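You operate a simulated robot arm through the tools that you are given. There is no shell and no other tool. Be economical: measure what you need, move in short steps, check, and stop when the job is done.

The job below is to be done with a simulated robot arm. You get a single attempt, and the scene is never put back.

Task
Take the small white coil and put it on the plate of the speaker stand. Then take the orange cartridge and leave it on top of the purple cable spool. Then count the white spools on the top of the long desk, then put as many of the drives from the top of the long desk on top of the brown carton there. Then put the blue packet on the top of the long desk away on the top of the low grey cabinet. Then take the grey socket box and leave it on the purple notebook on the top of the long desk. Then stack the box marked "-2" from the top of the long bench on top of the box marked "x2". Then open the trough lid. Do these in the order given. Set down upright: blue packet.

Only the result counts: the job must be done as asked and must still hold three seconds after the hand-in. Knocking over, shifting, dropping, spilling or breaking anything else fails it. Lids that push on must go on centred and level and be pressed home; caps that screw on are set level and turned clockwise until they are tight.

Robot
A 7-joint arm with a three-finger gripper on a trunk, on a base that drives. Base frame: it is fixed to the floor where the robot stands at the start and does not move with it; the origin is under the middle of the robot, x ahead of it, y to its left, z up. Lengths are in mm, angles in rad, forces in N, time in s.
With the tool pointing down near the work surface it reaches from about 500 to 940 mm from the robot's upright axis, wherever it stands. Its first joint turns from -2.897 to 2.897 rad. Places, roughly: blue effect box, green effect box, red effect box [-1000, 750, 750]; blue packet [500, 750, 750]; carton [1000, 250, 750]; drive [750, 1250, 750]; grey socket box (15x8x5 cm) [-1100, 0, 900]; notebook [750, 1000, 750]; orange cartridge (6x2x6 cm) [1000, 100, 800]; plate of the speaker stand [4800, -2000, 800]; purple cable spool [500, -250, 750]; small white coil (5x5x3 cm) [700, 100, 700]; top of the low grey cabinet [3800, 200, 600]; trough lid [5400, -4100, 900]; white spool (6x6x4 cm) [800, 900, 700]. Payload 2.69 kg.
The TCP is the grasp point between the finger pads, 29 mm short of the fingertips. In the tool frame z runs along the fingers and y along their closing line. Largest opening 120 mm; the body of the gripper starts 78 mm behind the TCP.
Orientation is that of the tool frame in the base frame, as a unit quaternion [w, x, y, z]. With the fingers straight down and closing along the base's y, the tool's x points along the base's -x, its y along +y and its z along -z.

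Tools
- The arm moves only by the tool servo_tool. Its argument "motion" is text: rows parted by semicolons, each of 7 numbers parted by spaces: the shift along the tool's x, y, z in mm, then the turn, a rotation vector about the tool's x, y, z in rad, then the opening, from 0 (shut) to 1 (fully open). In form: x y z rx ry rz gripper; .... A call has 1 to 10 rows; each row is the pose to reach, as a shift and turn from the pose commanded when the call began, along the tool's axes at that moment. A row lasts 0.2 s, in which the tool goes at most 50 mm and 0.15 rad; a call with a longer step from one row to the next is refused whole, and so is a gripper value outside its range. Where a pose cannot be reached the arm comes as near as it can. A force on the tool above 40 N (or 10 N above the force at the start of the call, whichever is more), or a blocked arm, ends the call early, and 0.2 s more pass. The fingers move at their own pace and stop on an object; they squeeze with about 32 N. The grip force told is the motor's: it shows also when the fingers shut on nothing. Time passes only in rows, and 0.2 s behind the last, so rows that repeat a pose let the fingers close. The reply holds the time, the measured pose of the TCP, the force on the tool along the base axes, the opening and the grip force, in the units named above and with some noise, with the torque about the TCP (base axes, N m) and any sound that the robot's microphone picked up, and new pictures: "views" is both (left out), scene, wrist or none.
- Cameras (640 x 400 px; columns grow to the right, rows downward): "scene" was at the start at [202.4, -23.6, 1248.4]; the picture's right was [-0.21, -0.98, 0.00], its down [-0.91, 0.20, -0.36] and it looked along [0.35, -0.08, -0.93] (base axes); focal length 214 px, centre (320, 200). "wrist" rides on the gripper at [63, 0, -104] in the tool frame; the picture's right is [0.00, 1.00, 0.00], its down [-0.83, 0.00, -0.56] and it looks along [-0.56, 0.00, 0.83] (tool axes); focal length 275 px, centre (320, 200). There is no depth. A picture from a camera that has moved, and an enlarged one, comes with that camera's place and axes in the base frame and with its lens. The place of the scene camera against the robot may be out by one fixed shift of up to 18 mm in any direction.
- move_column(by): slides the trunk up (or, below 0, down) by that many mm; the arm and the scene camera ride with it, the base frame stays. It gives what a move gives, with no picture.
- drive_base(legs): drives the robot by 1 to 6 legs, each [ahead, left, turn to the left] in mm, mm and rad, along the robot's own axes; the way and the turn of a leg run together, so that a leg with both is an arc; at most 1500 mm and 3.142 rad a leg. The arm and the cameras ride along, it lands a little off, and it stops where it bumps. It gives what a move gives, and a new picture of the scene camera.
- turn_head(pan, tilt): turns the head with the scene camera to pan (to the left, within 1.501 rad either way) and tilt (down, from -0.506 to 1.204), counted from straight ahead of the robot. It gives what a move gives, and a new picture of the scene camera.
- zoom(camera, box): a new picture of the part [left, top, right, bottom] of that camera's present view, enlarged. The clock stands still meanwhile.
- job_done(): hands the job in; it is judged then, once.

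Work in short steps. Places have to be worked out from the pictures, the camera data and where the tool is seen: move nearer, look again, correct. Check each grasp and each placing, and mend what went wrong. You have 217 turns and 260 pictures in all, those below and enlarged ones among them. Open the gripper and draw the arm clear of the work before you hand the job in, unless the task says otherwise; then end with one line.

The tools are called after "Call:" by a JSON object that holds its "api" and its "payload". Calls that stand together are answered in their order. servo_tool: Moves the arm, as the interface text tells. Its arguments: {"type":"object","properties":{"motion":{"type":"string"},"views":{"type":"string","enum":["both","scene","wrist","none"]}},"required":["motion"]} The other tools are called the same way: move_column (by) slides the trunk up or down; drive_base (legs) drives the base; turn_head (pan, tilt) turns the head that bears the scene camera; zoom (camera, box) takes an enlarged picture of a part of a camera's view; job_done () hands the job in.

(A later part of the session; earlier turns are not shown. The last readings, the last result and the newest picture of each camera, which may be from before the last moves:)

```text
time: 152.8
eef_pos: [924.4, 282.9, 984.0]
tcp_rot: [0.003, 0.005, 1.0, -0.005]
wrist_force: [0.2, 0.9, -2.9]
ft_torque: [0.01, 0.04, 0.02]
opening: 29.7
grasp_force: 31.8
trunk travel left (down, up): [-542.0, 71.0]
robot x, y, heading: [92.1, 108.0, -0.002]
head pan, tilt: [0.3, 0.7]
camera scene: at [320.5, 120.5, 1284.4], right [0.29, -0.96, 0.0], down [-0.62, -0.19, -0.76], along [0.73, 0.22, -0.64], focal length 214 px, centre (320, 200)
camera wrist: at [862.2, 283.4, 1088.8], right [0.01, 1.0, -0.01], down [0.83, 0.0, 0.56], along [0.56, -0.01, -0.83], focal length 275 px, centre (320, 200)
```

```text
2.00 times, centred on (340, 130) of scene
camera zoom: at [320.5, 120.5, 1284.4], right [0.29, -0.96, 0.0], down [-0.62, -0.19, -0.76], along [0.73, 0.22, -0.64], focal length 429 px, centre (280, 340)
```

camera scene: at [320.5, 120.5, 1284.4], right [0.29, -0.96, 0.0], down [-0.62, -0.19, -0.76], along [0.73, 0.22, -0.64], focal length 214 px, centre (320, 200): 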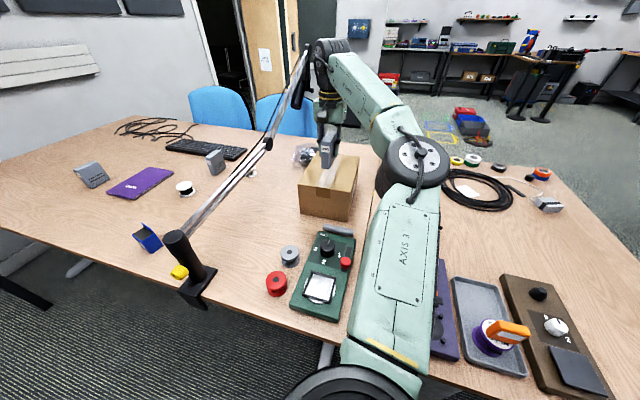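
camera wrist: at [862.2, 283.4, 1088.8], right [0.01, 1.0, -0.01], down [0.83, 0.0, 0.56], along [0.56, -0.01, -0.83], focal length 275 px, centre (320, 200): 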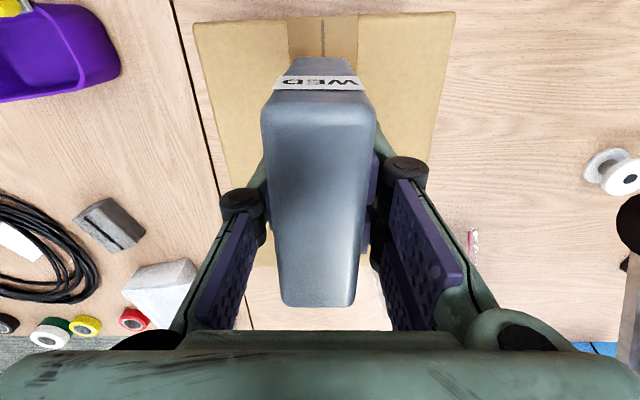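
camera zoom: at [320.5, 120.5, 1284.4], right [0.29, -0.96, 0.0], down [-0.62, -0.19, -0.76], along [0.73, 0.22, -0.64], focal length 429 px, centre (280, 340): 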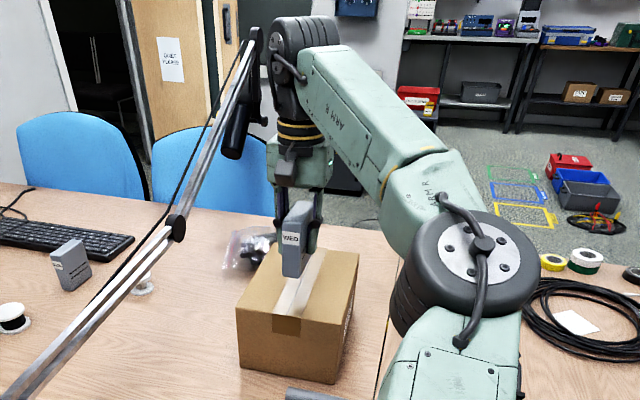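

No conflict. I shift to y≈297 and lower to just above the carton.

Call:
{"api": "servo_tool", "payload": {"motion": "0 14 25 0 0 0 0;0 14 45 0 0 0 0;0 14 50 0 0 0 0;0 14 54 0 0 0 0;0 14 57 0 0 0 0;0 14 60 0 0 0 0", "views": "scene"}}

```text
time: 154.2
eef_pos: [926.4, 296.7, 926.1]
tcp_rot: [0.004, 0.005, 1.0, -0.004]
wrist_force: [1.8, 1.5, 5.1]
ft_torque: [-0.08, 0.17, 0.03]
opening: 29.7
grasp_force: 32.2
trunk travel left (down, up): [-542.0, 71.0]
robot x, y, heading: [93.5, 106.7, -0.002]
head pan, tilt: [0.3, 0.7]
camera scene: at [320.0, 120.5, 1284.6], right [0.29, -0.96, 0.0], down [-0.62, -0.19, -0.77], along [0.73, 0.22, -0.64], focal length 214 px, centre (320, 200)
```

scene: 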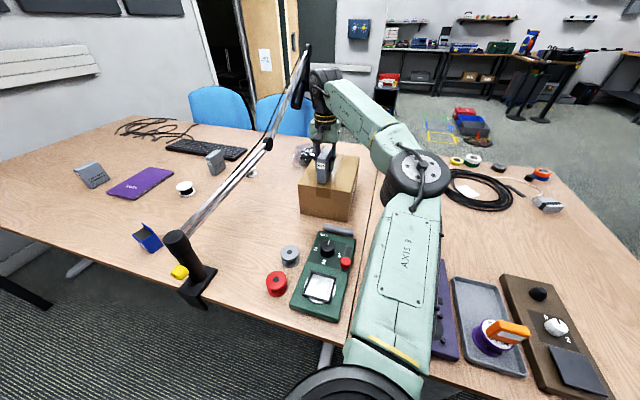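

Contact felt at TCP 926. I release and rise.

Call:
{"api": "servo_tool", "payload": {"motion": "0 0 -1 0 0 0 0.3;0 0 -1 0 0 0 0.5;0 0 -1 0 0 0 0.5;0 0 -1 0 0 0 0.5;0 0 -30 0 0 0 0.5;0 -20 -70 0 0 0 0.5;20 -40 -100 0 0 0 0.5", "views": "both"}}

```text
time: 155.8
eef_pos: [904.5, 257.3, 1025.7]
tcp_rot: [0.002, 0.004, 1.0, -0.004]
wrist_force: [0.1, -0.7, 0.2]
ft_torque: [-0.03, -0.01, 0.0]
opening: 59.8
grasp_force: 0.0
trunk travel left (down, up): [-542.0, 71.0]
robot x, y, heading: [92.7, 109.0, -0.003]
head pan, tilt: [0.3, 0.7]
camera scene: at [319.9, 120.3, 1284.5], right [0.29, -0.96, 0.0], down [-0.62, -0.19, -0.77], along [0.73, 0.22, -0.64], focal length 214 px, centre (320, 200)
camera wrist: at [841.7, 256.9, 1130.1], right [0.0, 1.0, -0.01], down [0.83, 0.0, 0.56], along [0.56, -0.01, -0.83], focal length 275 px, centre (320, 200)
```

scene: 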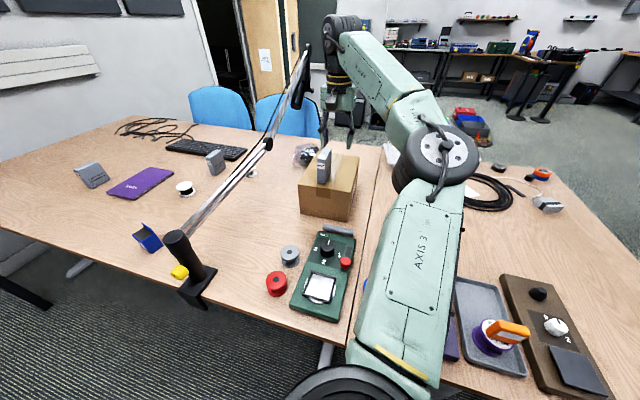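
wrist: 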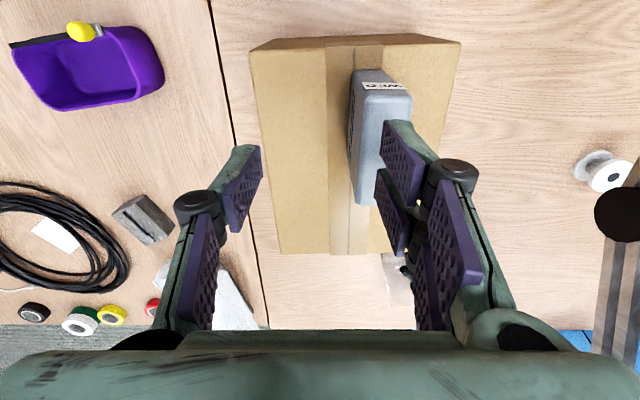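

First drive stands on the carton. I fold the arm and go for the far-left drive.

Call:
{"api": "servo_tool", "payload": {"motion": "40 -20 -8 0 0 0 0.6;80 -40 -16 0 0 0 0.6;120 -60 -24 0 0 0 0.6;160 -80 -32 0 0 0 0.6;200 -100 -40 0 0 0 0.6;240 -120 -48 0 0 0 0.6", "views": "none"}}

Call:
{"api": "drive_base", "payload": {"legs": [[-240, 0, 0], [0, 1080, 0], [150, 0, 0]]}}

Call:
{"api": "servo_tool", "payload": {"motion": "-30 20 10 0 0 0 0.6;-60 40 20 0 0 0 0.6;-90 60 30 0 0 0 0.6;-90 60 30 0 0 0 0.6", "views": "wrist"}}

```text
time: 157.2
eef_pos: [662.4, 142.2, 1073.5]
tcp_rot: [0.002, 0.006, 1.0, -0.005]
wrist_force: [-0.5, 0.5, 0.2]
ft_torque: [0.0, -0.01, -0.01]
opening: 72.0
grasp_force: 0.1
trunk travel left (down, up): [-542.0, 71.0]
robot x, y, heading: [91.7, 107.3, -0.004]
head pan, tilt: [0.3, 0.7]
```

```text
time: 168.2
eef_pos: [577.0, 1224.7, 1072.1]
tcp_rot: [0.001, 0.004, 1.0, -0.005]
wrist_force: [-0.3, -0.1, -0.3]
ft_torque: [-0.02, -0.01, 0.01]
opening: 72.1
grasp_force: 0.0
trunk travel left (down, up): [-542.0, 71.0]
robot x, y, heading: [7.1, 1192.3, -0.004]
head pan, tilt: [0.3, 0.7]
camera scene: at [233.5, 1201.8, 1284.2], right [0.29, -0.96, 0.0], down [-0.62, -0.19, -0.76], along [0.73, 0.22, -0.64], focal length 214 px, centre (320, 200)
```

scene: 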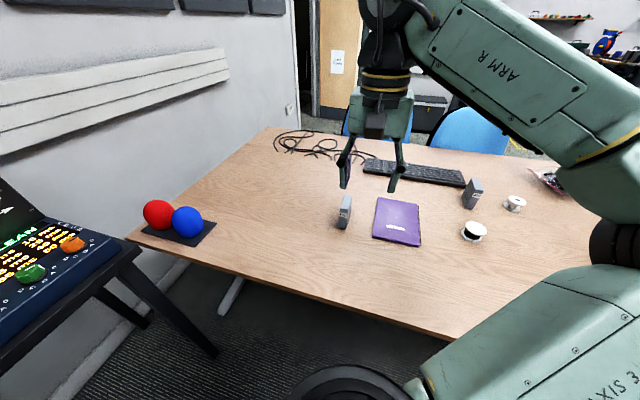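

```text
time: 169.2
eef_pos: [666.4, 1283.1, 1041.8]
tcp_rot: [0.002, 0.004, 1.0, -0.004]
wrist_force: [0.5, -0.4, 0.0]
ft_torque: [0.01, 0.03, 0.0]
opening: 72.1
grasp_force: 0.2
trunk travel left (down, up): [-542.0, 71.0]
robot x, y, heading: [3.8, 1192.2, -0.003]
head pan, tilt: [0.3, 0.7]
camera wrist: at [603.4, 1282.9, 1146.7], right [0.0, 1.0, -0.01], down [0.83, 0.0, 0.56], along [0.56, -0.01, -0.83], focal length 275 px, centre (320, 200)
```

wrist: 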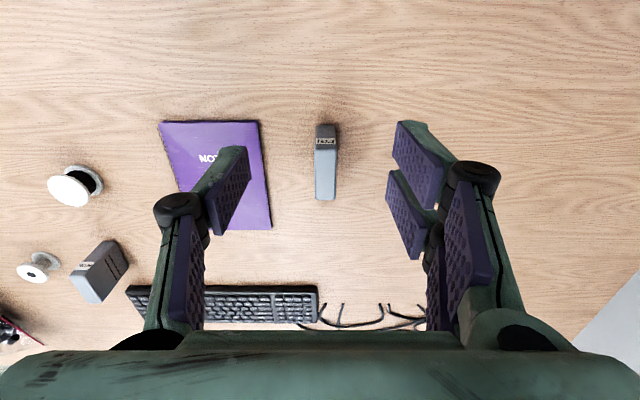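

Second drive at about [787, 1287]. I go above it.

Call:
{"api": "servo_tool", "payload": {"motion": "-25 1 35 0 0 0 0.6;-50 2 70 0 0 0 0.6;-75 3 105 0 0 0 0.6;-100 4 140 0 0 0 0.6;-121 5 177 0 0 0 0.6;-121 5 177 0 0 0 0.6", "views": "wrist"}}

```text
time: 170.6
eef_pos: [789.7, 1284.7, 867.9]
tcp_rot: [0.003, 0.004, 1.0, -0.005]
wrist_force: [-0.9, -0.3, -0.6]
ft_torque: [-0.01, 0.02, -0.01]
opening: 72.2
grasp_force: 0.1
trunk travel left (down, up): [-542.0, 71.0]
robot x, y, heading: [4.7, 1190.1, -0.004]
head pan, tilt: [0.3, 0.7]
camera wrist: at [726.2, 1283.8, 970.8], right [0.0, 1.0, -0.01], down [0.83, 0.0, 0.56], along [0.56, -0.01, -0.83], focal length 275 px, centre (320, 200)
```

wrist: 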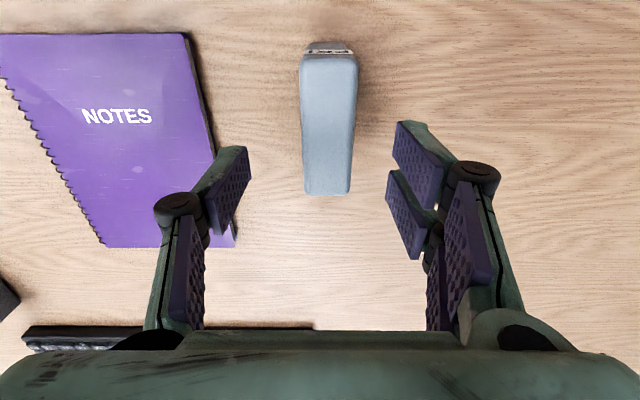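

Same picture as before; descend, grip, lift.

Call:
{"api": "servo_tool", "payload": {"motion": "0 2 40 0 0 0 0.6;0 3 82 0 0 0 0.6;0 3 82 0 0 0 0.3;0 3 82 0 0 0 0;0 3 82 0 0 0 0;0 3 82 0 0 0 0;0 3 40 0 0 0 0;0 3 0 0 0 0 0;0 3 -40 0 0 0 0", "views": "wrist"}}

```text
time: 172.6
eef_pos: [788.5, 1288.7, 906.2]
tcp_rot: [0.002, 0.004, 1.0, -0.004]
wrist_force: [-0.2, -0.7, -1.7]
ft_torque: [-0.02, 0.03, -0.03]
opening: 29.7
grasp_force: 32.0
trunk travel left (down, up): [-542.0, 71.0]
robot x, y, heading: [2.2, 1190.0, -0.006]
head pan, tilt: [0.3, 0.7]
camera wrist: at [725.4, 1288.2, 1011.5], right [0.0, 1.0, -0.01], down [0.83, 0.0, 0.56], along [0.56, -0.01, -0.83], focal length 275 px, centre (320, 200)
```

wrist: 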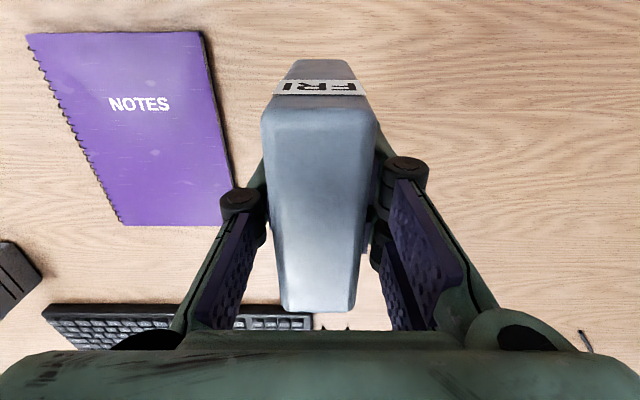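

Held. I fold and drive back to the carton.

Call:
{"api": "servo_tool", "payload": {"motion": "10 0 -40 0 0 0 0;40 -10 -70 0 0 0 0;75 -20 -95 0 0 0 0;112 -32 -115 0 0 0 0;150 -44 -135 0 0 0 0;188 -56 -155 0 0 0 0;224 -68 -169 0 0 0 0", "views": "none"}}

Call:
{"api": "drive_base", "payload": {"legs": [[-150, 0, 0.005], [0, -1090, 0], [235, 0, 0]]}}

```text
time: 174.2
eef_pos: [562.3, 1222.8, 1074.4]
tcp_rot: [0.004, 0.004, 1.0, -0.005]
wrist_force: [0.1, 0.2, -1.9]
ft_torque: [-0.01, -0.03, -0.02]
opening: 29.6
grasp_force: 32.0
trunk travel left (down, up): [-542.0, 71.0]
robot x, y, heading: [4.1, 1184.5, -0.003]
head pan, tilt: [0.3, 0.7]
```

```text
time: 185.3
eef_pos: [648.8, 135.6, 1075.2]
tcp_rot: [0.002, 0.002, 1.0, -0.004]
wrist_force: [-0.7, -0.1, -3.0]
ft_torque: [0.03, 0.01, 0.0]
opening: 29.7
grasp_force: 31.8
trunk travel left (down, up): [-542.0, 71.0]
robot x, y, heading: [91.9, 97.6, 0.002]
head pan, tilt: [0.3, 0.7]
camera scene: at [318.9, 111.4, 1284.2], right [0.3, -0.95, 0.0], down [-0.62, -0.19, -0.76], along [0.73, 0.23, -0.64], focal length 214 px, centre (320, 200)
```

scene: 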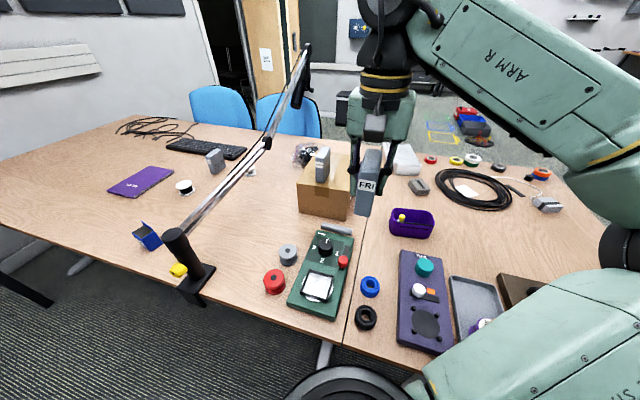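

Carton with the first drive stands as left. I move the second to [925, 232] at z 985.

Call:
{"api": "servo_tool", "payload": {"motion": "-40 14 5 0 0 0 0;-80 28 15 0 0 0 0;-120 42 25 0 0 0 0;-160 56 35 0 0 0 0;-200 70 50 0 0 0 0;-240 84 65 0 0 0 0;-276 97 85 0 0 0 0;-276 97 85 0 0 0 0", "views": "both"}}

```text
time: 187.1
eef_pos: [924.3, 230.5, 990.4]
tcp_rot: [0.002, 0.002, 1.0, -0.004]
wrist_force: [-0.6, 0.1, -2.8]
ft_torque: [-0.03, 0.0, -0.02]
opening: 29.4
grasp_force: 31.9
trunk travel left (down, up): [-542.0, 71.0]
robot x, y, heading: [90.6, 98.5, 0.004]
head pan, tilt: [0.3, 0.7]
camera scene: at [318.4, 111.4, 1284.4], right [0.3, -0.95, 0.0], down [-0.61, -0.19, -0.76], along [0.73, 0.23, -0.64], focal length 214 px, centre (320, 200)
camera wrist: at [862.4, 228.6, 1094.7], right [0.0, 1.0, -0.01], down [0.83, 0.01, 0.56], along [0.56, -0.01, -0.83], focal length 275 px, centre (320, 200)
```

scene: 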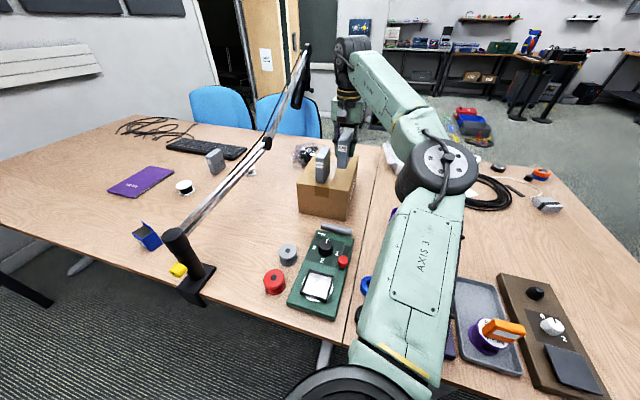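
wrist: 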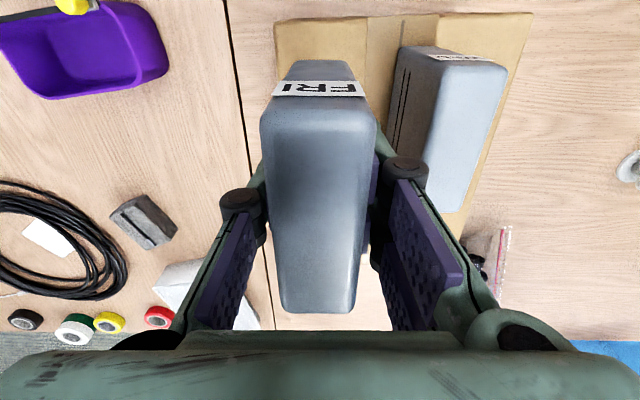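

I shift 6 mm away from the first drive and lower to the carton.

Call:
{"api": "servo_tool", "payload": {"motion": "0 -6 25 0 0 0 0;0 -6 45 0 0 0 0;0 -6 54 0 0 0 0;0 -6 58 0 0 0 0;0 -6 61 0 0 0 0;0 -6 64 0 0 0 0;0 -6 66 0 0 0 0", "views": "wrist"}}

```text
time: 188.7
eef_pos: [925.5, 221.6, 924.6]
tcp_rot: [0.003, 0.001, 1.0, -0.005]
wrist_force: [1.0, -0.2, -1.2]
ft_torque: [0.0, -0.04, 0.04]
opening: 29.7
grasp_force: 31.9
trunk travel left (down, up): [-542.0, 71.0]
robot x, y, heading: [86.5, 97.3, 0.003]
head pan, tilt: [0.3, 0.7]
camera wrist: at [862.4, 222.3, 1028.5], right [0.0, 1.0, -0.01], down [0.83, 0.01, 0.56], along [0.56, -0.01, -0.83], focal length 275 px, centre (320, 200)
```

wrist: 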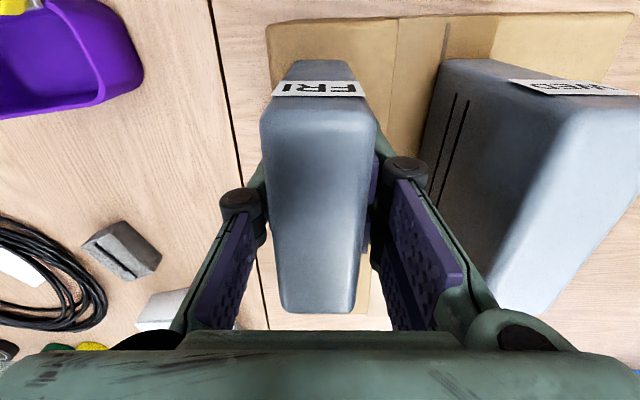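

Not yet in contact; a few mm more.

Call:
{"api": "servo_tool", "payload": {"motion": "0 0 1 0 0 0 0;0 0 2 0 0 0 0;0 0 3 0 0 0 0;0 0 4 0 0 0 0", "views": "none"}}

```text
time: 189.7
eef_pos: [925.0, 222.5, 923.4]
tcp_rot: [0.006, 0.002, 1.0, -0.004]
wrist_force: [7.1, 1.7, 25.2]
ft_torque: [0.07, 0.27, -0.02]
opening: 30.0
grasp_force: 31.8
trunk travel left (down, up): [-542.0, 71.0]
robot x, y, heading: [87.1, 97.3, 0.001]
head pan, tilt: [0.3, 0.7]
```

Contact. I ease up 3 mm, open narrowly, and rise straight.

Call:
{"api": "servo_tool", "payload": {"motion": "0 0 -3 0 0 0 0;0 0 -3 0 0 0 0.33;0 0 -3 0 0 0 0.33;0 0 -3 0 0 0 0.33;0 0 -30 0 0 0 0.33;0 0 -70 0 0 0 0.33;10 0 -110 0 0 0 0.33;30 -10 -140 0 0 0 0.5", "views": "both"}}

```text
time: 191.5
eef_pos: [894.1, 213.8, 1061.0]
tcp_rot: [0.002, 0.002, 1.0, -0.004]
wrist_force: [-0.1, -0.2, -0.4]
ft_torque: [-0.01, -0.01, 0.01]
opening: 60.1
grasp_force: 0.1
trunk travel left (down, up): [-542.0, 71.0]
robot x, y, heading: [89.9, 98.6, -0.003]
head pan, tilt: [0.3, 0.7]
camera scene: at [317.8, 111.2, 1284.5], right [0.3, -0.95, 0.0], down [-0.61, -0.19, -0.77], along [0.73, 0.23, -0.64], focal length 214 px, centre (320, 200)
camera wrist: at [831.3, 213.4, 1165.8], right [0.0, 1.0, -0.01], down [0.83, 0.01, 0.56], along [0.56, -0.01, -0.83], focal length 275 px, centre (320, 200)
```

scene: 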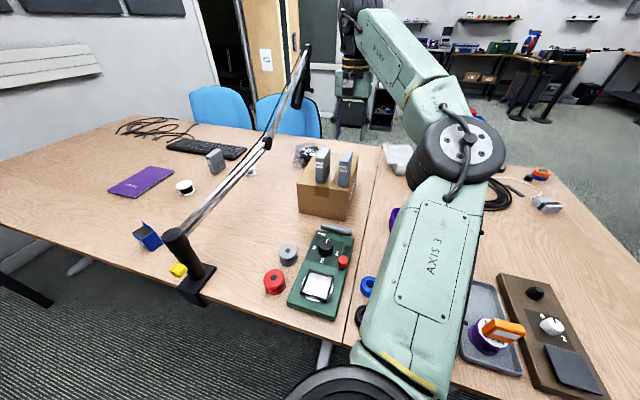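
wrist: 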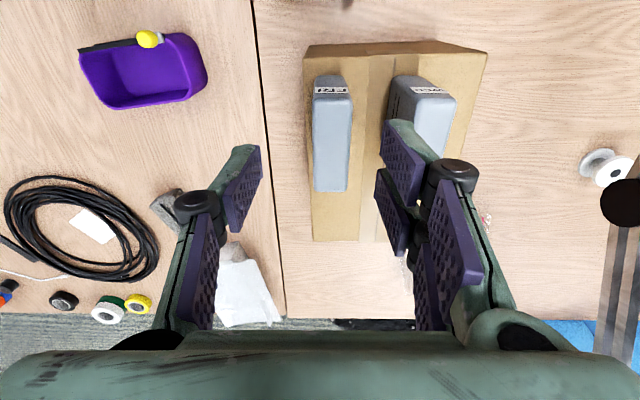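

Two drives stand on the carton. Next the blue packet: fold the arm and go to y≈900.

Call:
{"api": "servo_tool", "payload": {"motion": "40 -16 -2 0 0 0 0.6;80 -32 -4 0 0 0 0.6;120 -48 -6 0 0 0 0.6;160 -64 -8 0 0 0 0.6;200 -80 -10 0 0 0 0.6;240 -95 -12 0 0 0 0.6", "views": "none"}}

Call:
{"api": "drive_base", "payload": {"legs": [[-240, 0, 0], [0, 790, 0], [150, 0, 0]]}}

Call:
{"api": "servo_tool", "payload": {"motion": "15 -15 10 0 0 0 0.7;30 -30 20 0 0 0 0.7;30 -60 30 0 0 0 0.7;30 -90 30 0 0 0 0.7;30 -90 30 0 0 0 0.7", "views": "wrist"}}

```text
time: 192.9
eef_pos: [652.9, 120.9, 1073.0]
tcp_rot: [0.002, 0.003, 1.0, -0.004]
wrist_force: [0.3, 0.8, -0.3]
ft_torque: [-0.01, 0.01, 0.01]
opening: 71.7
grasp_force: 0.1
trunk travel left (down, up): [-542.0, 71.0]
robot x, y, heading: [90.3, 97.2, 0.002]
head pan, tilt: [0.3, 0.7]
```

```text
time: 201.8
eef_pos: [563.6, 907.0, 1073.0]
tcp_rot: [0.002, 0.002, 1.0, -0.004]
wrist_force: [1.0, -0.7, -0.1]
ft_torque: [-0.01, 0.01, 0.02]
opening: 71.9
grasp_force: 0.0
trunk travel left (down, up): [-542.0, 71.0]
robot x, y, heading: [-4.3, 883.3, -0.003]
head pan, tilt: [0.3, 0.7]
camera scene: at [226.9, 898.2, 1284.2], right [0.3, -0.95, 0.0], down [-0.62, -0.19, -0.76], along [0.73, 0.23, -0.64], focal length 214 px, centre (320, 200)
```

scene: 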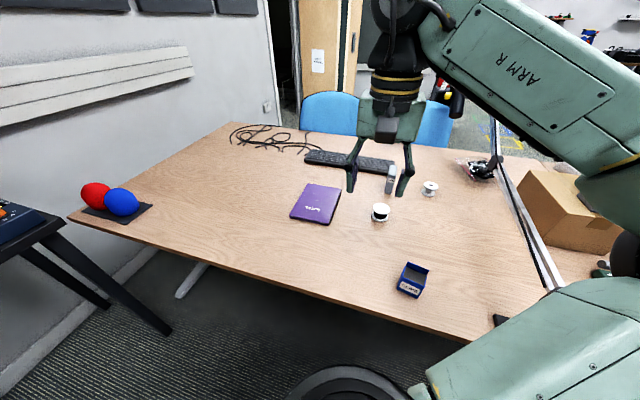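

```text
time: 203.0
eef_pos: [533.2, 817.8, 1042.2]
tcp_rot: [0.003, 0.004, 1.0, -0.005]
wrist_force: [0.4, 0.1, 0.4]
ft_torque: [-0.03, -0.03, 0.03]
opening: 83.8
grasp_force: 0.0
trunk travel left (down, up): [-542.0, 71.0]
robot x, y, heading: [2.0, 887.9, 0.001]
head pan, tilt: [0.3, 0.7]
camera wrist: at [469.2, 817.2, 1146.5], right [0.0, 1.0, -0.01], down [0.83, 0.0, 0.56], along [0.56, -0.01, -0.83], focal length 275 px, centre (320, 200)
```

wrist: 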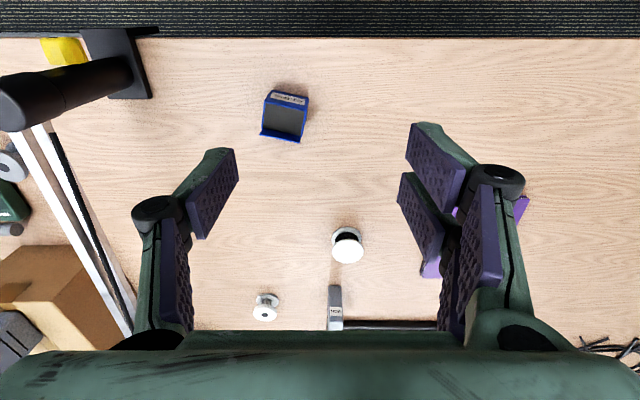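

Call:
{"api": "zoom", "payload": {"camera": "wrist", "box": [236, 70, 332, 160]}}

Call:
{"api": "zoom", "payload": {"camera": "scene", "box": [370, 240, 466, 310]}}

```text
4.44 times, centred on (284, 115) of wrist
camera zoom: at [469.2, 817.2, 1146.5], right [0.0, 1.0, -0.01], down [0.83, 0.0, 0.56], along [0.56, -0.01, -0.83], focal length 1224 px, centre (480, 578)
```

zoom: 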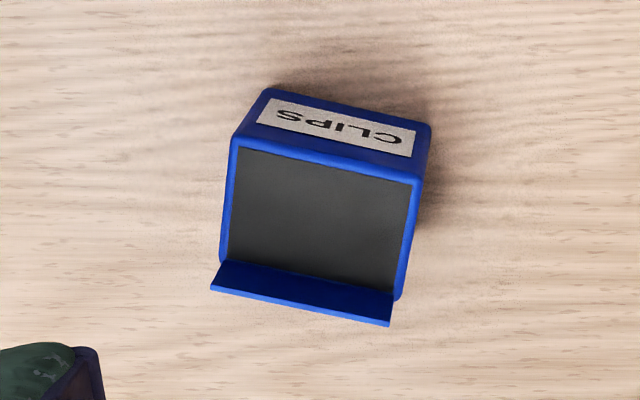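

```text
5.71 times, centred on (418, 275) of scene
camera zoom: at [226.3, 898.2, 1284.4], right [0.3, -0.95, 0.0], down [-0.62, -0.19, -0.76], along [0.73, 0.23, -0.64], focal length 1226 px, centre (-240, -229)
```

zoom: 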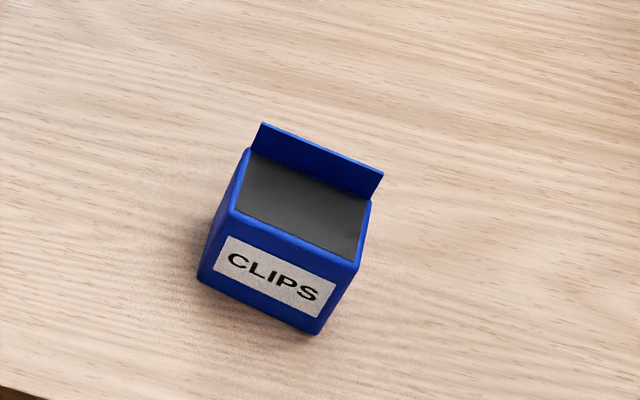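

Packet centre ≈[589, 764], rim z≈775, 56 mm wide, yawed about 0.19 rad. I go above it with the tool turned to match.

Call:
{"api": "servo_tool", "payload": {"motion": "-12 -11 35 0 0 0.04 0.7;-24 -22 70 0 0 0.08 0.7;-36 -33 105 0 0 0.12 0.7;-48 -44 140 0 0 0.16 0.7;-56 -54 162 0 0 0.19 0.7;-56 -54 162 0 0 0.19 0.7", "views": "wrist"}}

```text
time: 204.4
eef_pos: [590.0, 761.3, 881.9]
tcp_rot: [0.003, 0.098, 0.995, -0.003]
wrist_force: [0.1, 0.0, -0.4]
ft_torque: [0.01, 0.02, 0.03]
opening: 84.0
grasp_force: 0.0
trunk travel left (down, up): [-542.0, 71.0]
robot x, y, heading: [-5.4, 884.0, 0.007]
head pan, tilt: [0.3, 0.7]
camera wrist: at [527.6, 772.9, 985.7], right [0.19, 0.98, -0.01], down [0.81, -0.15, 0.56], along [0.55, -0.11, -0.83], focal length 275 px, centre (320, 200)
```

wrist: 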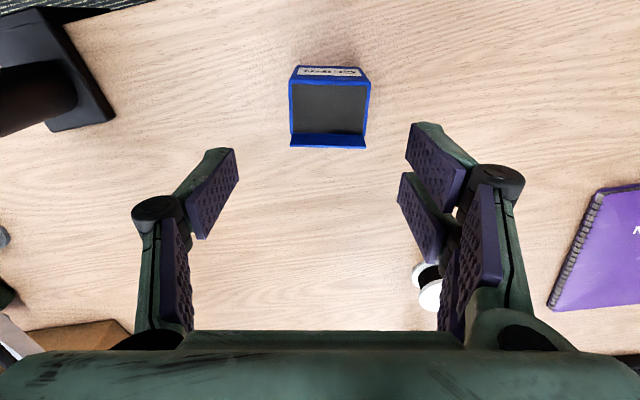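

Aligned. I centre (+8 mm sideways), go down to TCP 765.

Call:
{"api": "servo_tool", "payload": {"motion": "3 7 40 0 0 0 0.7;3 7 80 0 0 0 0.7;3 7 117 0 0 0 0.7;3 7 117 0 0 0 0.7", "views": "wrist"}}

```text
time: 205.4
eef_pos: [588.3, 768.1, 764.7]
tcp_rot: [0.004, 0.097, 0.995, -0.004]
wrist_force: [-1.0, -0.3, 0.1]
ft_torque: [-0.04, 0.01, -0.02]
opening: 83.9
grasp_force: 0.1
trunk travel left (down, up): [-542.0, 71.0]
robot x, y, heading: [-1.5, 882.3, 0.003]
head pan, tilt: [0.3, 0.7]
camera wrist: at [526.7, 780.2, 868.7], right [0.19, 0.98, -0.01], down [0.81, -0.15, 0.56], along [0.55, -0.11, -0.83], focal length 275 px, centre (320, 200)
```

wrist: 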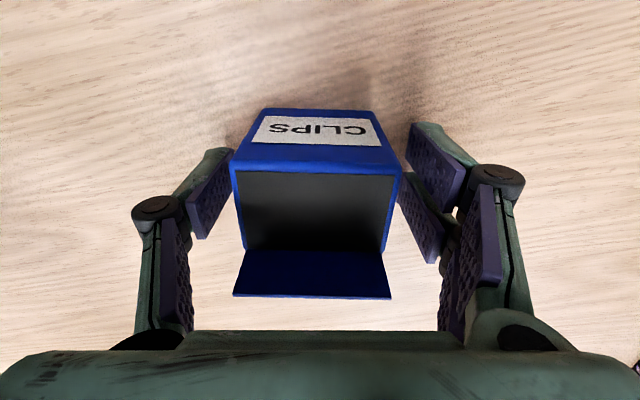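

Box lies between the pads. Close and lift.

Call:
{"api": "servo_tool", "payload": {"motion": "0 0 0 0 0 0 0.4;0 0 0 0 0 0 0;0 0 0 0 0 0 0;0 0 0 0 0 0 0;0 0 -30 0 0 0 0;0 0 -75 0 0 0 0;0 0 -120 0 0 0 0;0 0 -165 0 0 0 0", "views": "wrist"}}

```text
time: 207.2
eef_pos: [587.4, 770.1, 929.3]
tcp_rot: [0.002, 0.097, 0.995, -0.003]
wrist_force: [-0.5, -0.1, 0.2]
ft_torque: [0.01, -0.02, 0.05]
opening: 55.0
grasp_force: 32.1
trunk travel left (down, up): [-542.0, 71.0]
robot x, y, heading: [-7.5, 880.9, 0.001]
head pan, tilt: [0.3, 0.7]
camera wrist: at [524.6, 780.6, 1033.4], right [0.19, 0.98, -0.01], down [0.81, -0.15, 0.56], along [0.55, -0.11, -0.83], focal length 275 px, centre (320, 200)
```

wrist: 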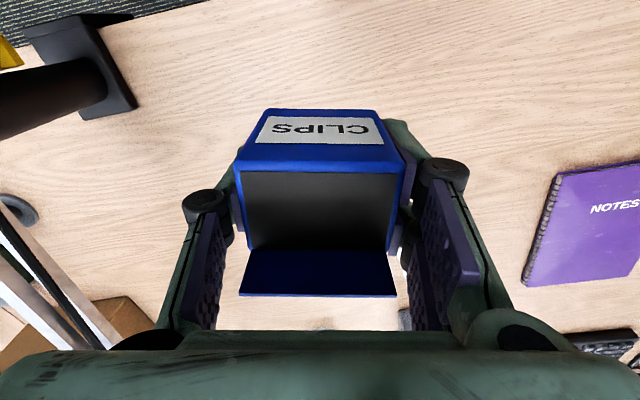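

Packet held (55 mm). I fold the arm and drive round the desk's right side toward the cabinet.

Call:
{"api": "servo_tool", "payload": {"motion": "10 20 -35 0 0 0 0;20 40 -65 0 0 0 0;30 65 -95 0 0 0 0;42 93 -120 0 0 0 0;54 122 -146 0 0 0 0", "views": "none"}}

Call:
{"api": "drive_base", "payload": {"legs": [[-150, 0, 0], [0, -1190, 0], [0, -1180, 0], [1300, 0, 0], [1150, 0, 0]]}}

Call:
{"api": "turn_head", "payload": {"pan": 0.6, "tilt": 0.5}}

```text
time: 208.4
eef_pos: [556.0, 901.9, 1074.3]
tcp_rot: [0.004, 0.097, 0.995, -0.004]
wrist_force: [0.2, -0.2, 0.2]
ft_torque: [0.0, 0.0, -0.03]
opening: 54.8
grasp_force: 32.0
trunk travel left (down, up): [-542.0, 71.0]
robot x, y, heading: [-1.7, 884.3, 0.0]
head pan, tilt: [0.3, 0.7]
```

```text
time: 239.5
eef_pos: [2880.2, -1455.3, 1073.4]
tcp_rot: [0.002, 0.1, 0.995, -0.004]
wrist_force: [0.5, -0.8, -0.5]
ft_torque: [0.0, -0.01, -0.01]
opening: 54.6
grasp_force: 32.0
trunk travel left (down, up): [-542.0, 71.0]
robot x, y, heading: [2318.3, -1468.1, -0.002]
head pan, tilt: [0.3, 0.7]
camera scene: at [2549.8, -1456.2, 1284.3], right [0.29, -0.96, 0.0], down [-0.62, -0.19, -0.76], along [0.73, 0.22, -0.64], focal length 214 px, centre (320, 200)
```

scene: 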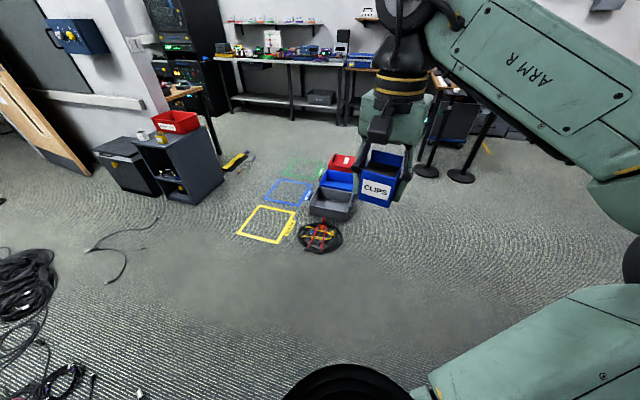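

```text
time: 240.3
eef_pos: [2879.1, -1454.7, 1074.1]
tcp_rot: [0.002, 0.1, 0.995, -0.004]
wrist_force: [0.0, -0.6, 0.4]
ft_torque: [0.02, -0.02, -0.02]
opening: 54.9
grasp_force: 31.9
trunk travel left (down, up): [-542.0, 71.0]
robot x, y, heading: [2321.3, -1468.6, -0.005]
head pan, tilt: [0.6, 0.499]
camera scene: at [2543.8, -1430.0, 1302.1], right [0.56, -0.83, 0.0], down [-0.4, -0.27, -0.88], along [0.73, 0.49, -0.48], focal length 214 px, centre (320, 200)
```

scene: 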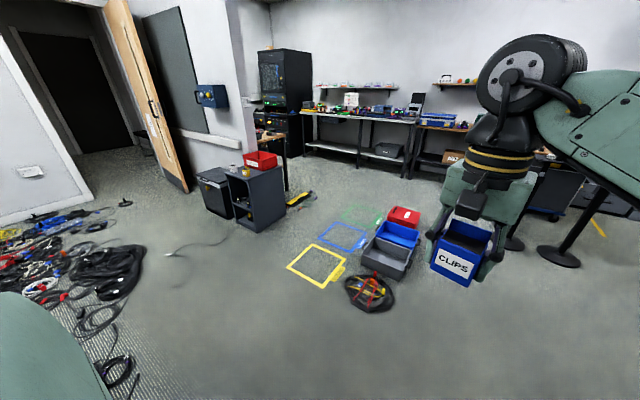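

Zoom on the cabinet and what stands on it.

Call:
{"api": "zoom", "payload": {"camera": "scene", "box": [180, 130, 340, 250]}}

```text
3.33 times, centred on (260, 190) of scene
camera zoom: at [2543.8, -1430.0, 1302.1], right [0.56, -0.83, 0.0], down [-0.4, -0.27, -0.88], along [0.73, 0.49, -0.48], focal length 715 px, centre (520, 233)
```

zoom: 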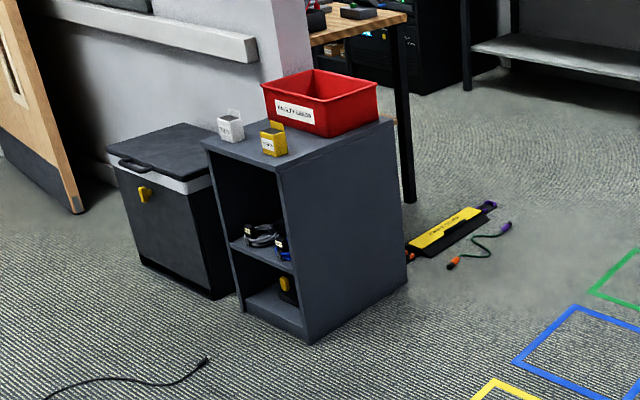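

The low grey cabinet spans about x 3610–4006, y 35–340, with a white and a yellow packet and a red bin on it. I drive to about (3280, -430) facing it diagonally.

Call:
{"api": "drive_base", "payload": {"legs": [[580, 470, 0], [360, 560, 0], [0, 0, 0.9]]}}

Call:
{"api": "turn_head", "payload": {"pan": 0.0, "tilt": 0.75}}

```text
time: 251.2
eef_pos: [3598.8, -10.5, 1073.7]
tcp_rot: [0.004, -0.34, 0.94, -0.003]
wrist_force: [-0.2, -0.2, -0.5]
ft_torque: [-0.01, -0.01, 0.05]
opening: 54.7
grasp_force: 31.7
trunk travel left (down, up): [-542.0, 71.0]
robot x, y, heading: [3259.9, -457.7, 0.891]
head pan, tilt: [0.6, 0.499]
camera scene: at [3357.3, -254.9, 1302.1], right [1.0, -0.08, 0.0], down [-0.04, -0.48, -0.88], along [0.07, 0.88, -0.48], focal length 214 px, centre (320, 200)
```

scene: 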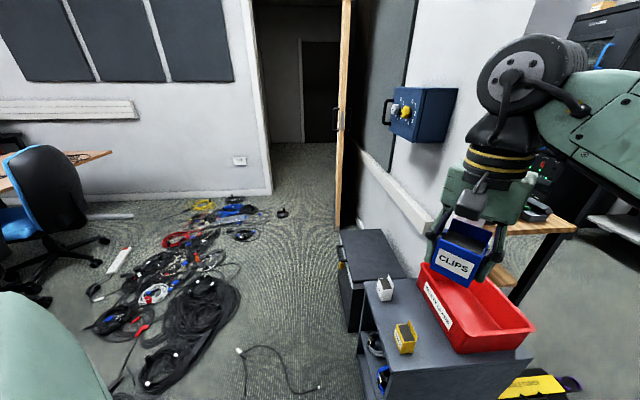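

```text
time: 252.2
eef_pos: [3599.0, -10.7, 1073.5]
tcp_rot: [0.003, -0.34, 0.94, -0.002]
wrist_force: [-0.1, 0.5, 0.2]
ft_torque: [0.01, -0.01, -0.04]
opening: 54.7
grasp_force: 32.2
trunk travel left (down, up): [-542.0, 71.0]
robot x, y, heading: [3258.2, -453.4, 0.892]
head pan, tilt: [0.0, 0.75]
camera scene: at [3402.2, -281.2, 1280.2], right [0.78, -0.63, 0.0], down [-0.43, -0.53, -0.73], along [0.46, 0.57, -0.68], focal length 214 px, centre (320, 200)
```

scene: 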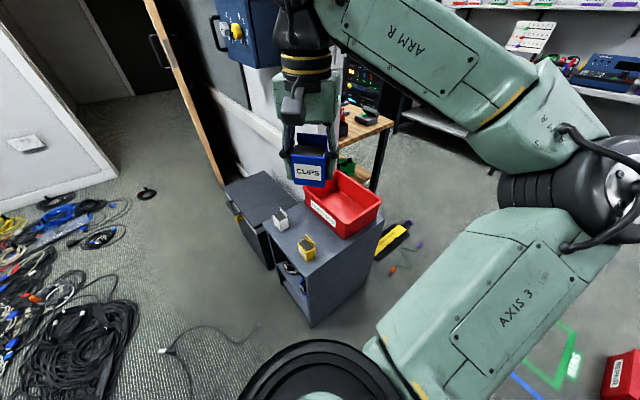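

Zoom onto the cabinet top to choose a free spot.

Call:
{"api": "zoom", "payload": {"camera": "scene", "box": [220, 150, 412, 290]}}

```text
2.86 times, centred on (316, 220) of scene
camera zoom: at [3402.2, -281.2, 1280.2], right [0.78, -0.63, 0.0], down [-0.43, -0.53, -0.73], along [0.46, 0.57, -0.68], focal length 613 px, centre (331, 143)
```

zoom: 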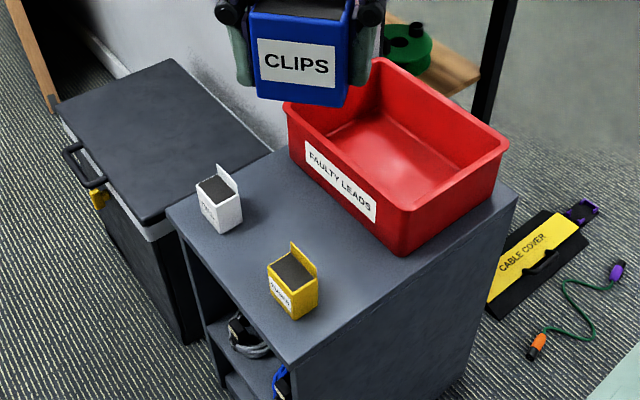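

Free spot between the packets and the red bin: about [3725, 175]. I move over it and look with the wrist camera.

Call:
{"api": "servo_tool", "payload": {"motion": "-43 12 10 0 0 0 0;-86 25 20 0 0 0 0;-129 37 30 0 0 0 0;-172 50 50 0 0 0 0;-216 62 70 0 0 0 0;-216 62 115 0 0 0 0;-216 62 160 0 0 0 0;-216 62 160 0 0 0 0", "views": "both"}}

```text
time: 253.9
eef_pos: [3727.3, 174.2, 913.9]
tcp_rot: [0.005, -0.34, 0.94, -0.003]
wrist_force: [0.6, -0.2, -0.8]
ft_torque: [0.02, -0.03, 0.01]
opening: 54.6
grasp_force: 32.6
trunk travel left (down, up): [-542.0, 71.0]
robot x, y, heading: [3262.7, -454.2, 0.89]
head pan, tilt: [0.0, 0.75]
camera scene: at [3402.2, -281.2, 1280.1], right [0.78, -0.63, 0.0], down [-0.43, -0.53, -0.73], along [0.46, 0.57, -0.68], focal length 214 px, centre (320, 200)
camera wrist: at [3678.9, 133.4, 1017.6], right [-0.64, 0.76, -0.01], down [0.63, 0.54, 0.56], along [0.43, 0.36, -0.83], focal length 275 px, centre (320, 200)
```

scene: 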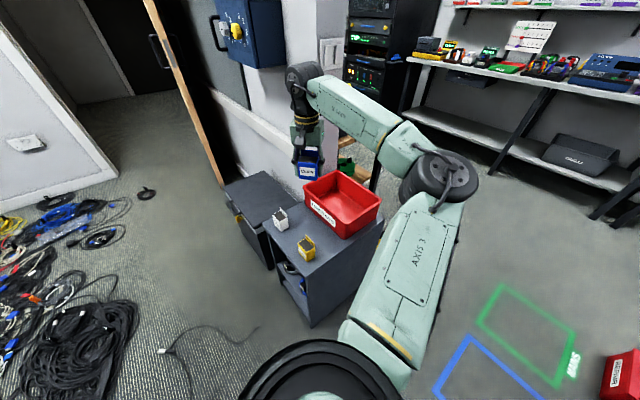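
wrist: 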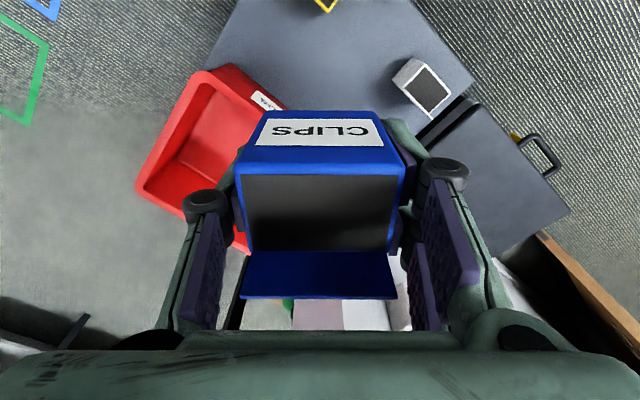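

By the wrist view the packets are about 20–35 mm further (+x, +y). I shift to [3712, 208] and lower to TCP 680.

Call:
{"api": "servo_tool", "payload": {"motion": "-5 18 20 0 0 0 0;-10 36 50 0 0 0 0;-10 36 95 0 0 0 0;-10 36 140 0 0 0 0;-10 36 185 0 0 0 0;-10 36 230 0 0 0 0;-10 36 234 0 0 0 0", "views": "both"}}

Call:
{"api": "zoom", "payload": {"camera": "scene", "box": [220, 150, 412, 290]}}

```text
time: 255.6
eef_pos: [3713.4, 207.6, 677.4]
tcp_rot: [0.003, -0.341, 0.94, -0.002]
wrist_force: [-0.4, -0.6, -0.3]
ft_torque: [0.0, -0.01, -0.02]
opening: 54.8
grasp_force: 32.3
trunk travel left (down, up): [-542.0, 71.0]
robot x, y, heading: [3263.7, -460.6, 0.892]
head pan, tilt: [0.0, 0.75]
camera scene: at [3402.3, -281.2, 1280.1], right [0.78, -0.63, 0.0], down [-0.43, -0.53, -0.73], along [0.46, 0.57, -0.68], focal length 214 px, centre (320, 200)
camera wrist: at [3664.2, 166.3, 782.8], right [-0.64, 0.76, -0.01], down [0.63, 0.54, 0.56], along [0.43, 0.36, -0.83], focal length 275 px, centre (320, 200)
```

scene: 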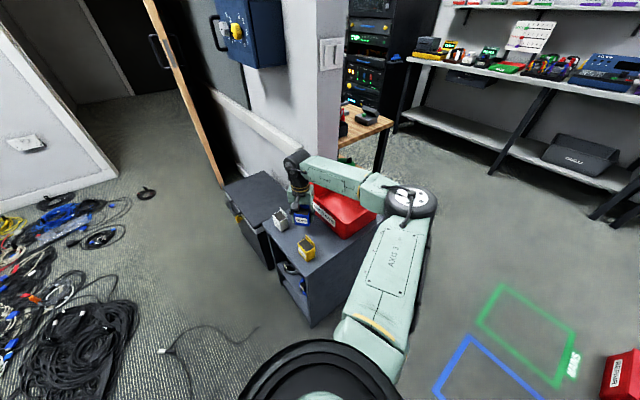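
wrist: 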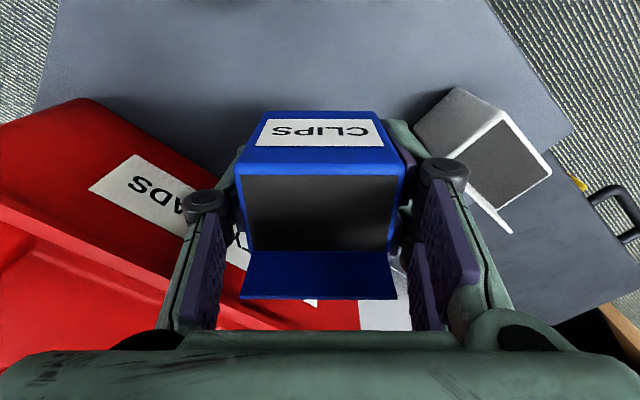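

```text
2.86 times, centred on (316, 220) of scene
camera zoom: at [3402.3, -281.2, 1280.1], right [0.78, -0.63, 0.0], down [-0.43, -0.53, -0.73], along [0.46, 0.57, -0.68], focal length 613 px, centre (331, 143)
```

zoom: 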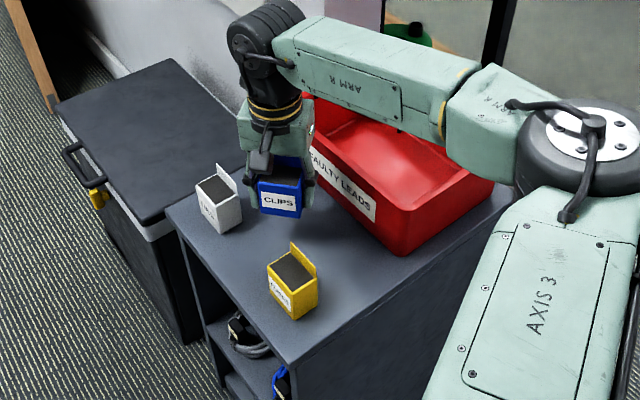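

I shift 20 mm toward the robot for more clearance from the bin and white packet, then go down slowly.

Call:
{"api": "servo_tool", "payload": {"motion": "20 0 10 0 0 0 0;20 0 35 0 0 0 0;20 0 45 0 0 0 0;20 0 49 0 0 0 0;20 0 52 0 0 0 0", "views": "wrist"}}

```text
time: 256.8
eef_pos: [3698.2, 195.4, 628.5]
tcp_rot: [0.004, -0.341, 0.94, -0.004]
wrist_force: [-0.2, 0.1, -0.4]
ft_torque: [0.01, -0.01, 0.0]
opening: 54.5
grasp_force: 31.7
trunk travel left (down, up): [-542.0, 71.0]
robot x, y, heading: [3260.0, -453.5, 0.893]
head pan, tilt: [0.0, 0.75]
camera wrist: at [3649.8, 154.1, 731.6], right [-0.64, 0.76, -0.01], down [0.63, 0.54, 0.56], along [0.43, 0.36, -0.83], focal length 275 px, centre (320, 200)
```

wrist: 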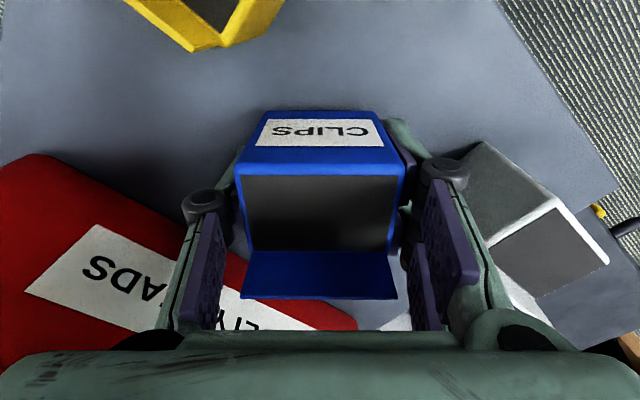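

I shift 12 mm away from the white packet and lower on to contact.

Call:
{"api": "servo_tool", "payload": {"motion": "4 -12 0 0 0 0 0;4 -12 3 0 0 0 0;4 -12 6 0 0 0 0;4 -12 9 0 0 0 0;4 -12 12 0 0 0 0", "views": "none"}}

```text
time: 257.9
eef_pos: [3704.1, 183.9, 614.8]
tcp_rot: [0.005, -0.34, 0.94, -0.002]
wrist_force: [0.3, 0.6, -1.0]
ft_torque: [0.0, 0.0, 0.01]
opening: 54.7
grasp_force: 31.9
trunk travel left (down, up): [-542.0, 71.0]
robot x, y, heading: [3259.7, -455.1, 0.89]
head pan, tilt: [0.0, 0.75]
```

No contact yet; continuing down in small steps.

Call:
{"api": "servo_tool", "payload": {"motion": "0 0 3 0 0 0 0;0 0 6 0 0 0 0;0 0 9 0 0 0 0;0 0 12 0 0 0 0", "views": "wrist"}}

```text
time: 258.9
eef_pos: [3703.9, 185.5, 608.5]
tcp_rot: [0.006, -0.34, 0.94, 0.0]
wrist_force: [0.4, 0.1, 32.3]
ft_torque: [0.04, 0.1, -0.05]
opening: 54.7
grasp_force: 32.3
trunk travel left (down, up): [-542.0, 71.0]
robot x, y, heading: [3260.9, -456.4, 0.894]
head pan, tilt: [0.0, 0.75]
camera wrist: at [3655.1, 142.6, 711.7], right [-0.64, 0.77, 0.0], down [0.63, 0.53, 0.57], along [0.44, 0.36, -0.82], focal length 275 px, centre (320, 200)
```

wrist: 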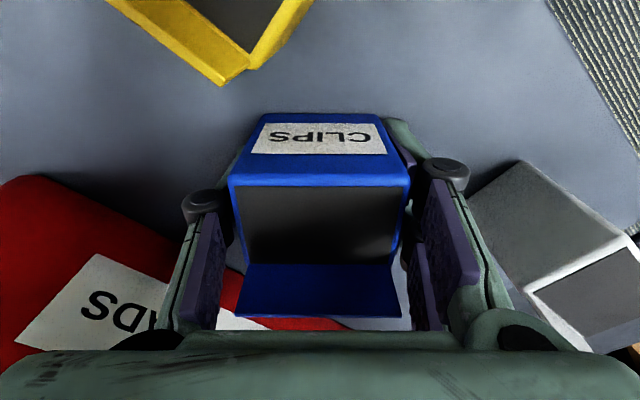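

Contact at TCP ≈609. I relieve the force, open modestly and rise straight.

Call:
{"api": "servo_tool", "payload": {"motion": "0 0 -5 0 0 0 0;0 0 -5 0 0 0 0.52;0 0 -5 0 0 0 0.57;0 0 -5 0 0 0 0.57;0 0 -35 0 0 0 0.57;0 0 -80 0 0 0 0.57;0 0 -125 0 0 0 0.57;0 0 -170 0 0 0 0.57;0 0 -215 0 0 0 0.57", "views": "both"}}

Call:
{"api": "zoom", "payload": {"camera": "scene", "box": [220, 150, 412, 290]}}

```text
time: 260.9
eef_pos: [3702.0, 184.8, 819.7]
tcp_rot: [0.004, -0.341, 0.94, -0.002]
wrist_force: [0.5, -0.9, 0.5]
ft_torque: [-0.01, 0.01, -0.01]
opening: 68.4
grasp_force: 0.1
trunk travel left (down, up): [-542.0, 71.0]
robot x, y, heading: [3257.8, -455.0, 0.898]
head pan, tilt: [0.0, 0.75]
camera scene: at [3402.0, -281.4, 1280.1], right [0.78, -0.63, 0.0], down [-0.43, -0.53, -0.73], along [0.46, 0.57, -0.68], focal length 214 px, centre (320, 200)
camera wrist: at [3653.2, 142.3, 923.3], right [-0.64, 0.77, -0.01], down [0.63, 0.54, 0.56], along [0.43, 0.36, -0.83], focal length 275 px, centre (320, 200)
```

scene: 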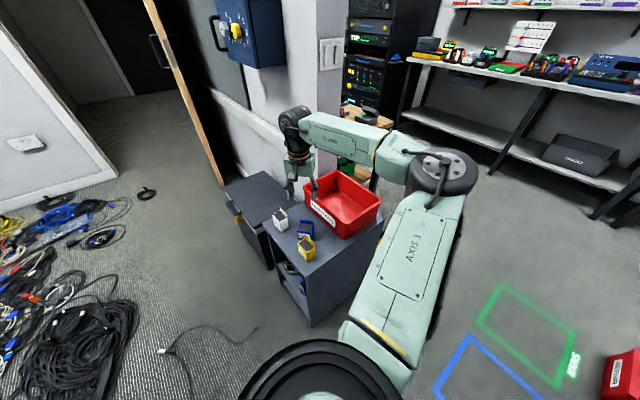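
wrist: 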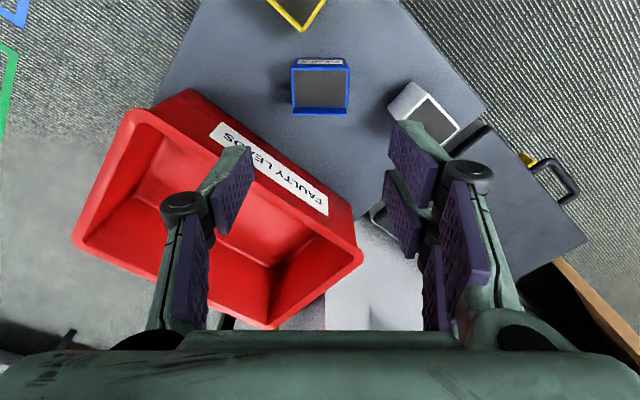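

```text
2.86 times, centred on (316, 220) of scene
camera zoom: at [3402.0, -281.4, 1280.1], right [0.78, -0.63, 0.0], down [-0.43, -0.53, -0.73], along [0.46, 0.57, -0.68], focal length 613 px, centre (331, 143)
```

zoom: 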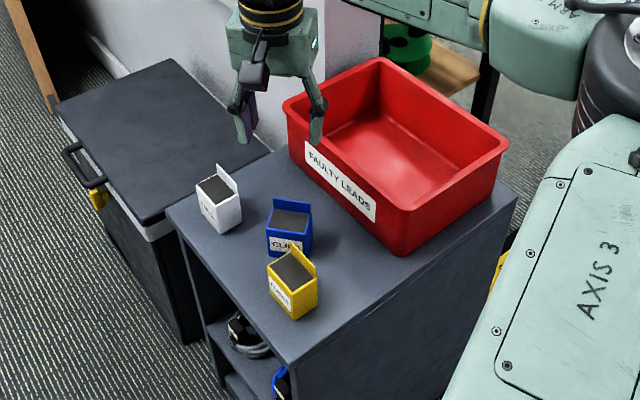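

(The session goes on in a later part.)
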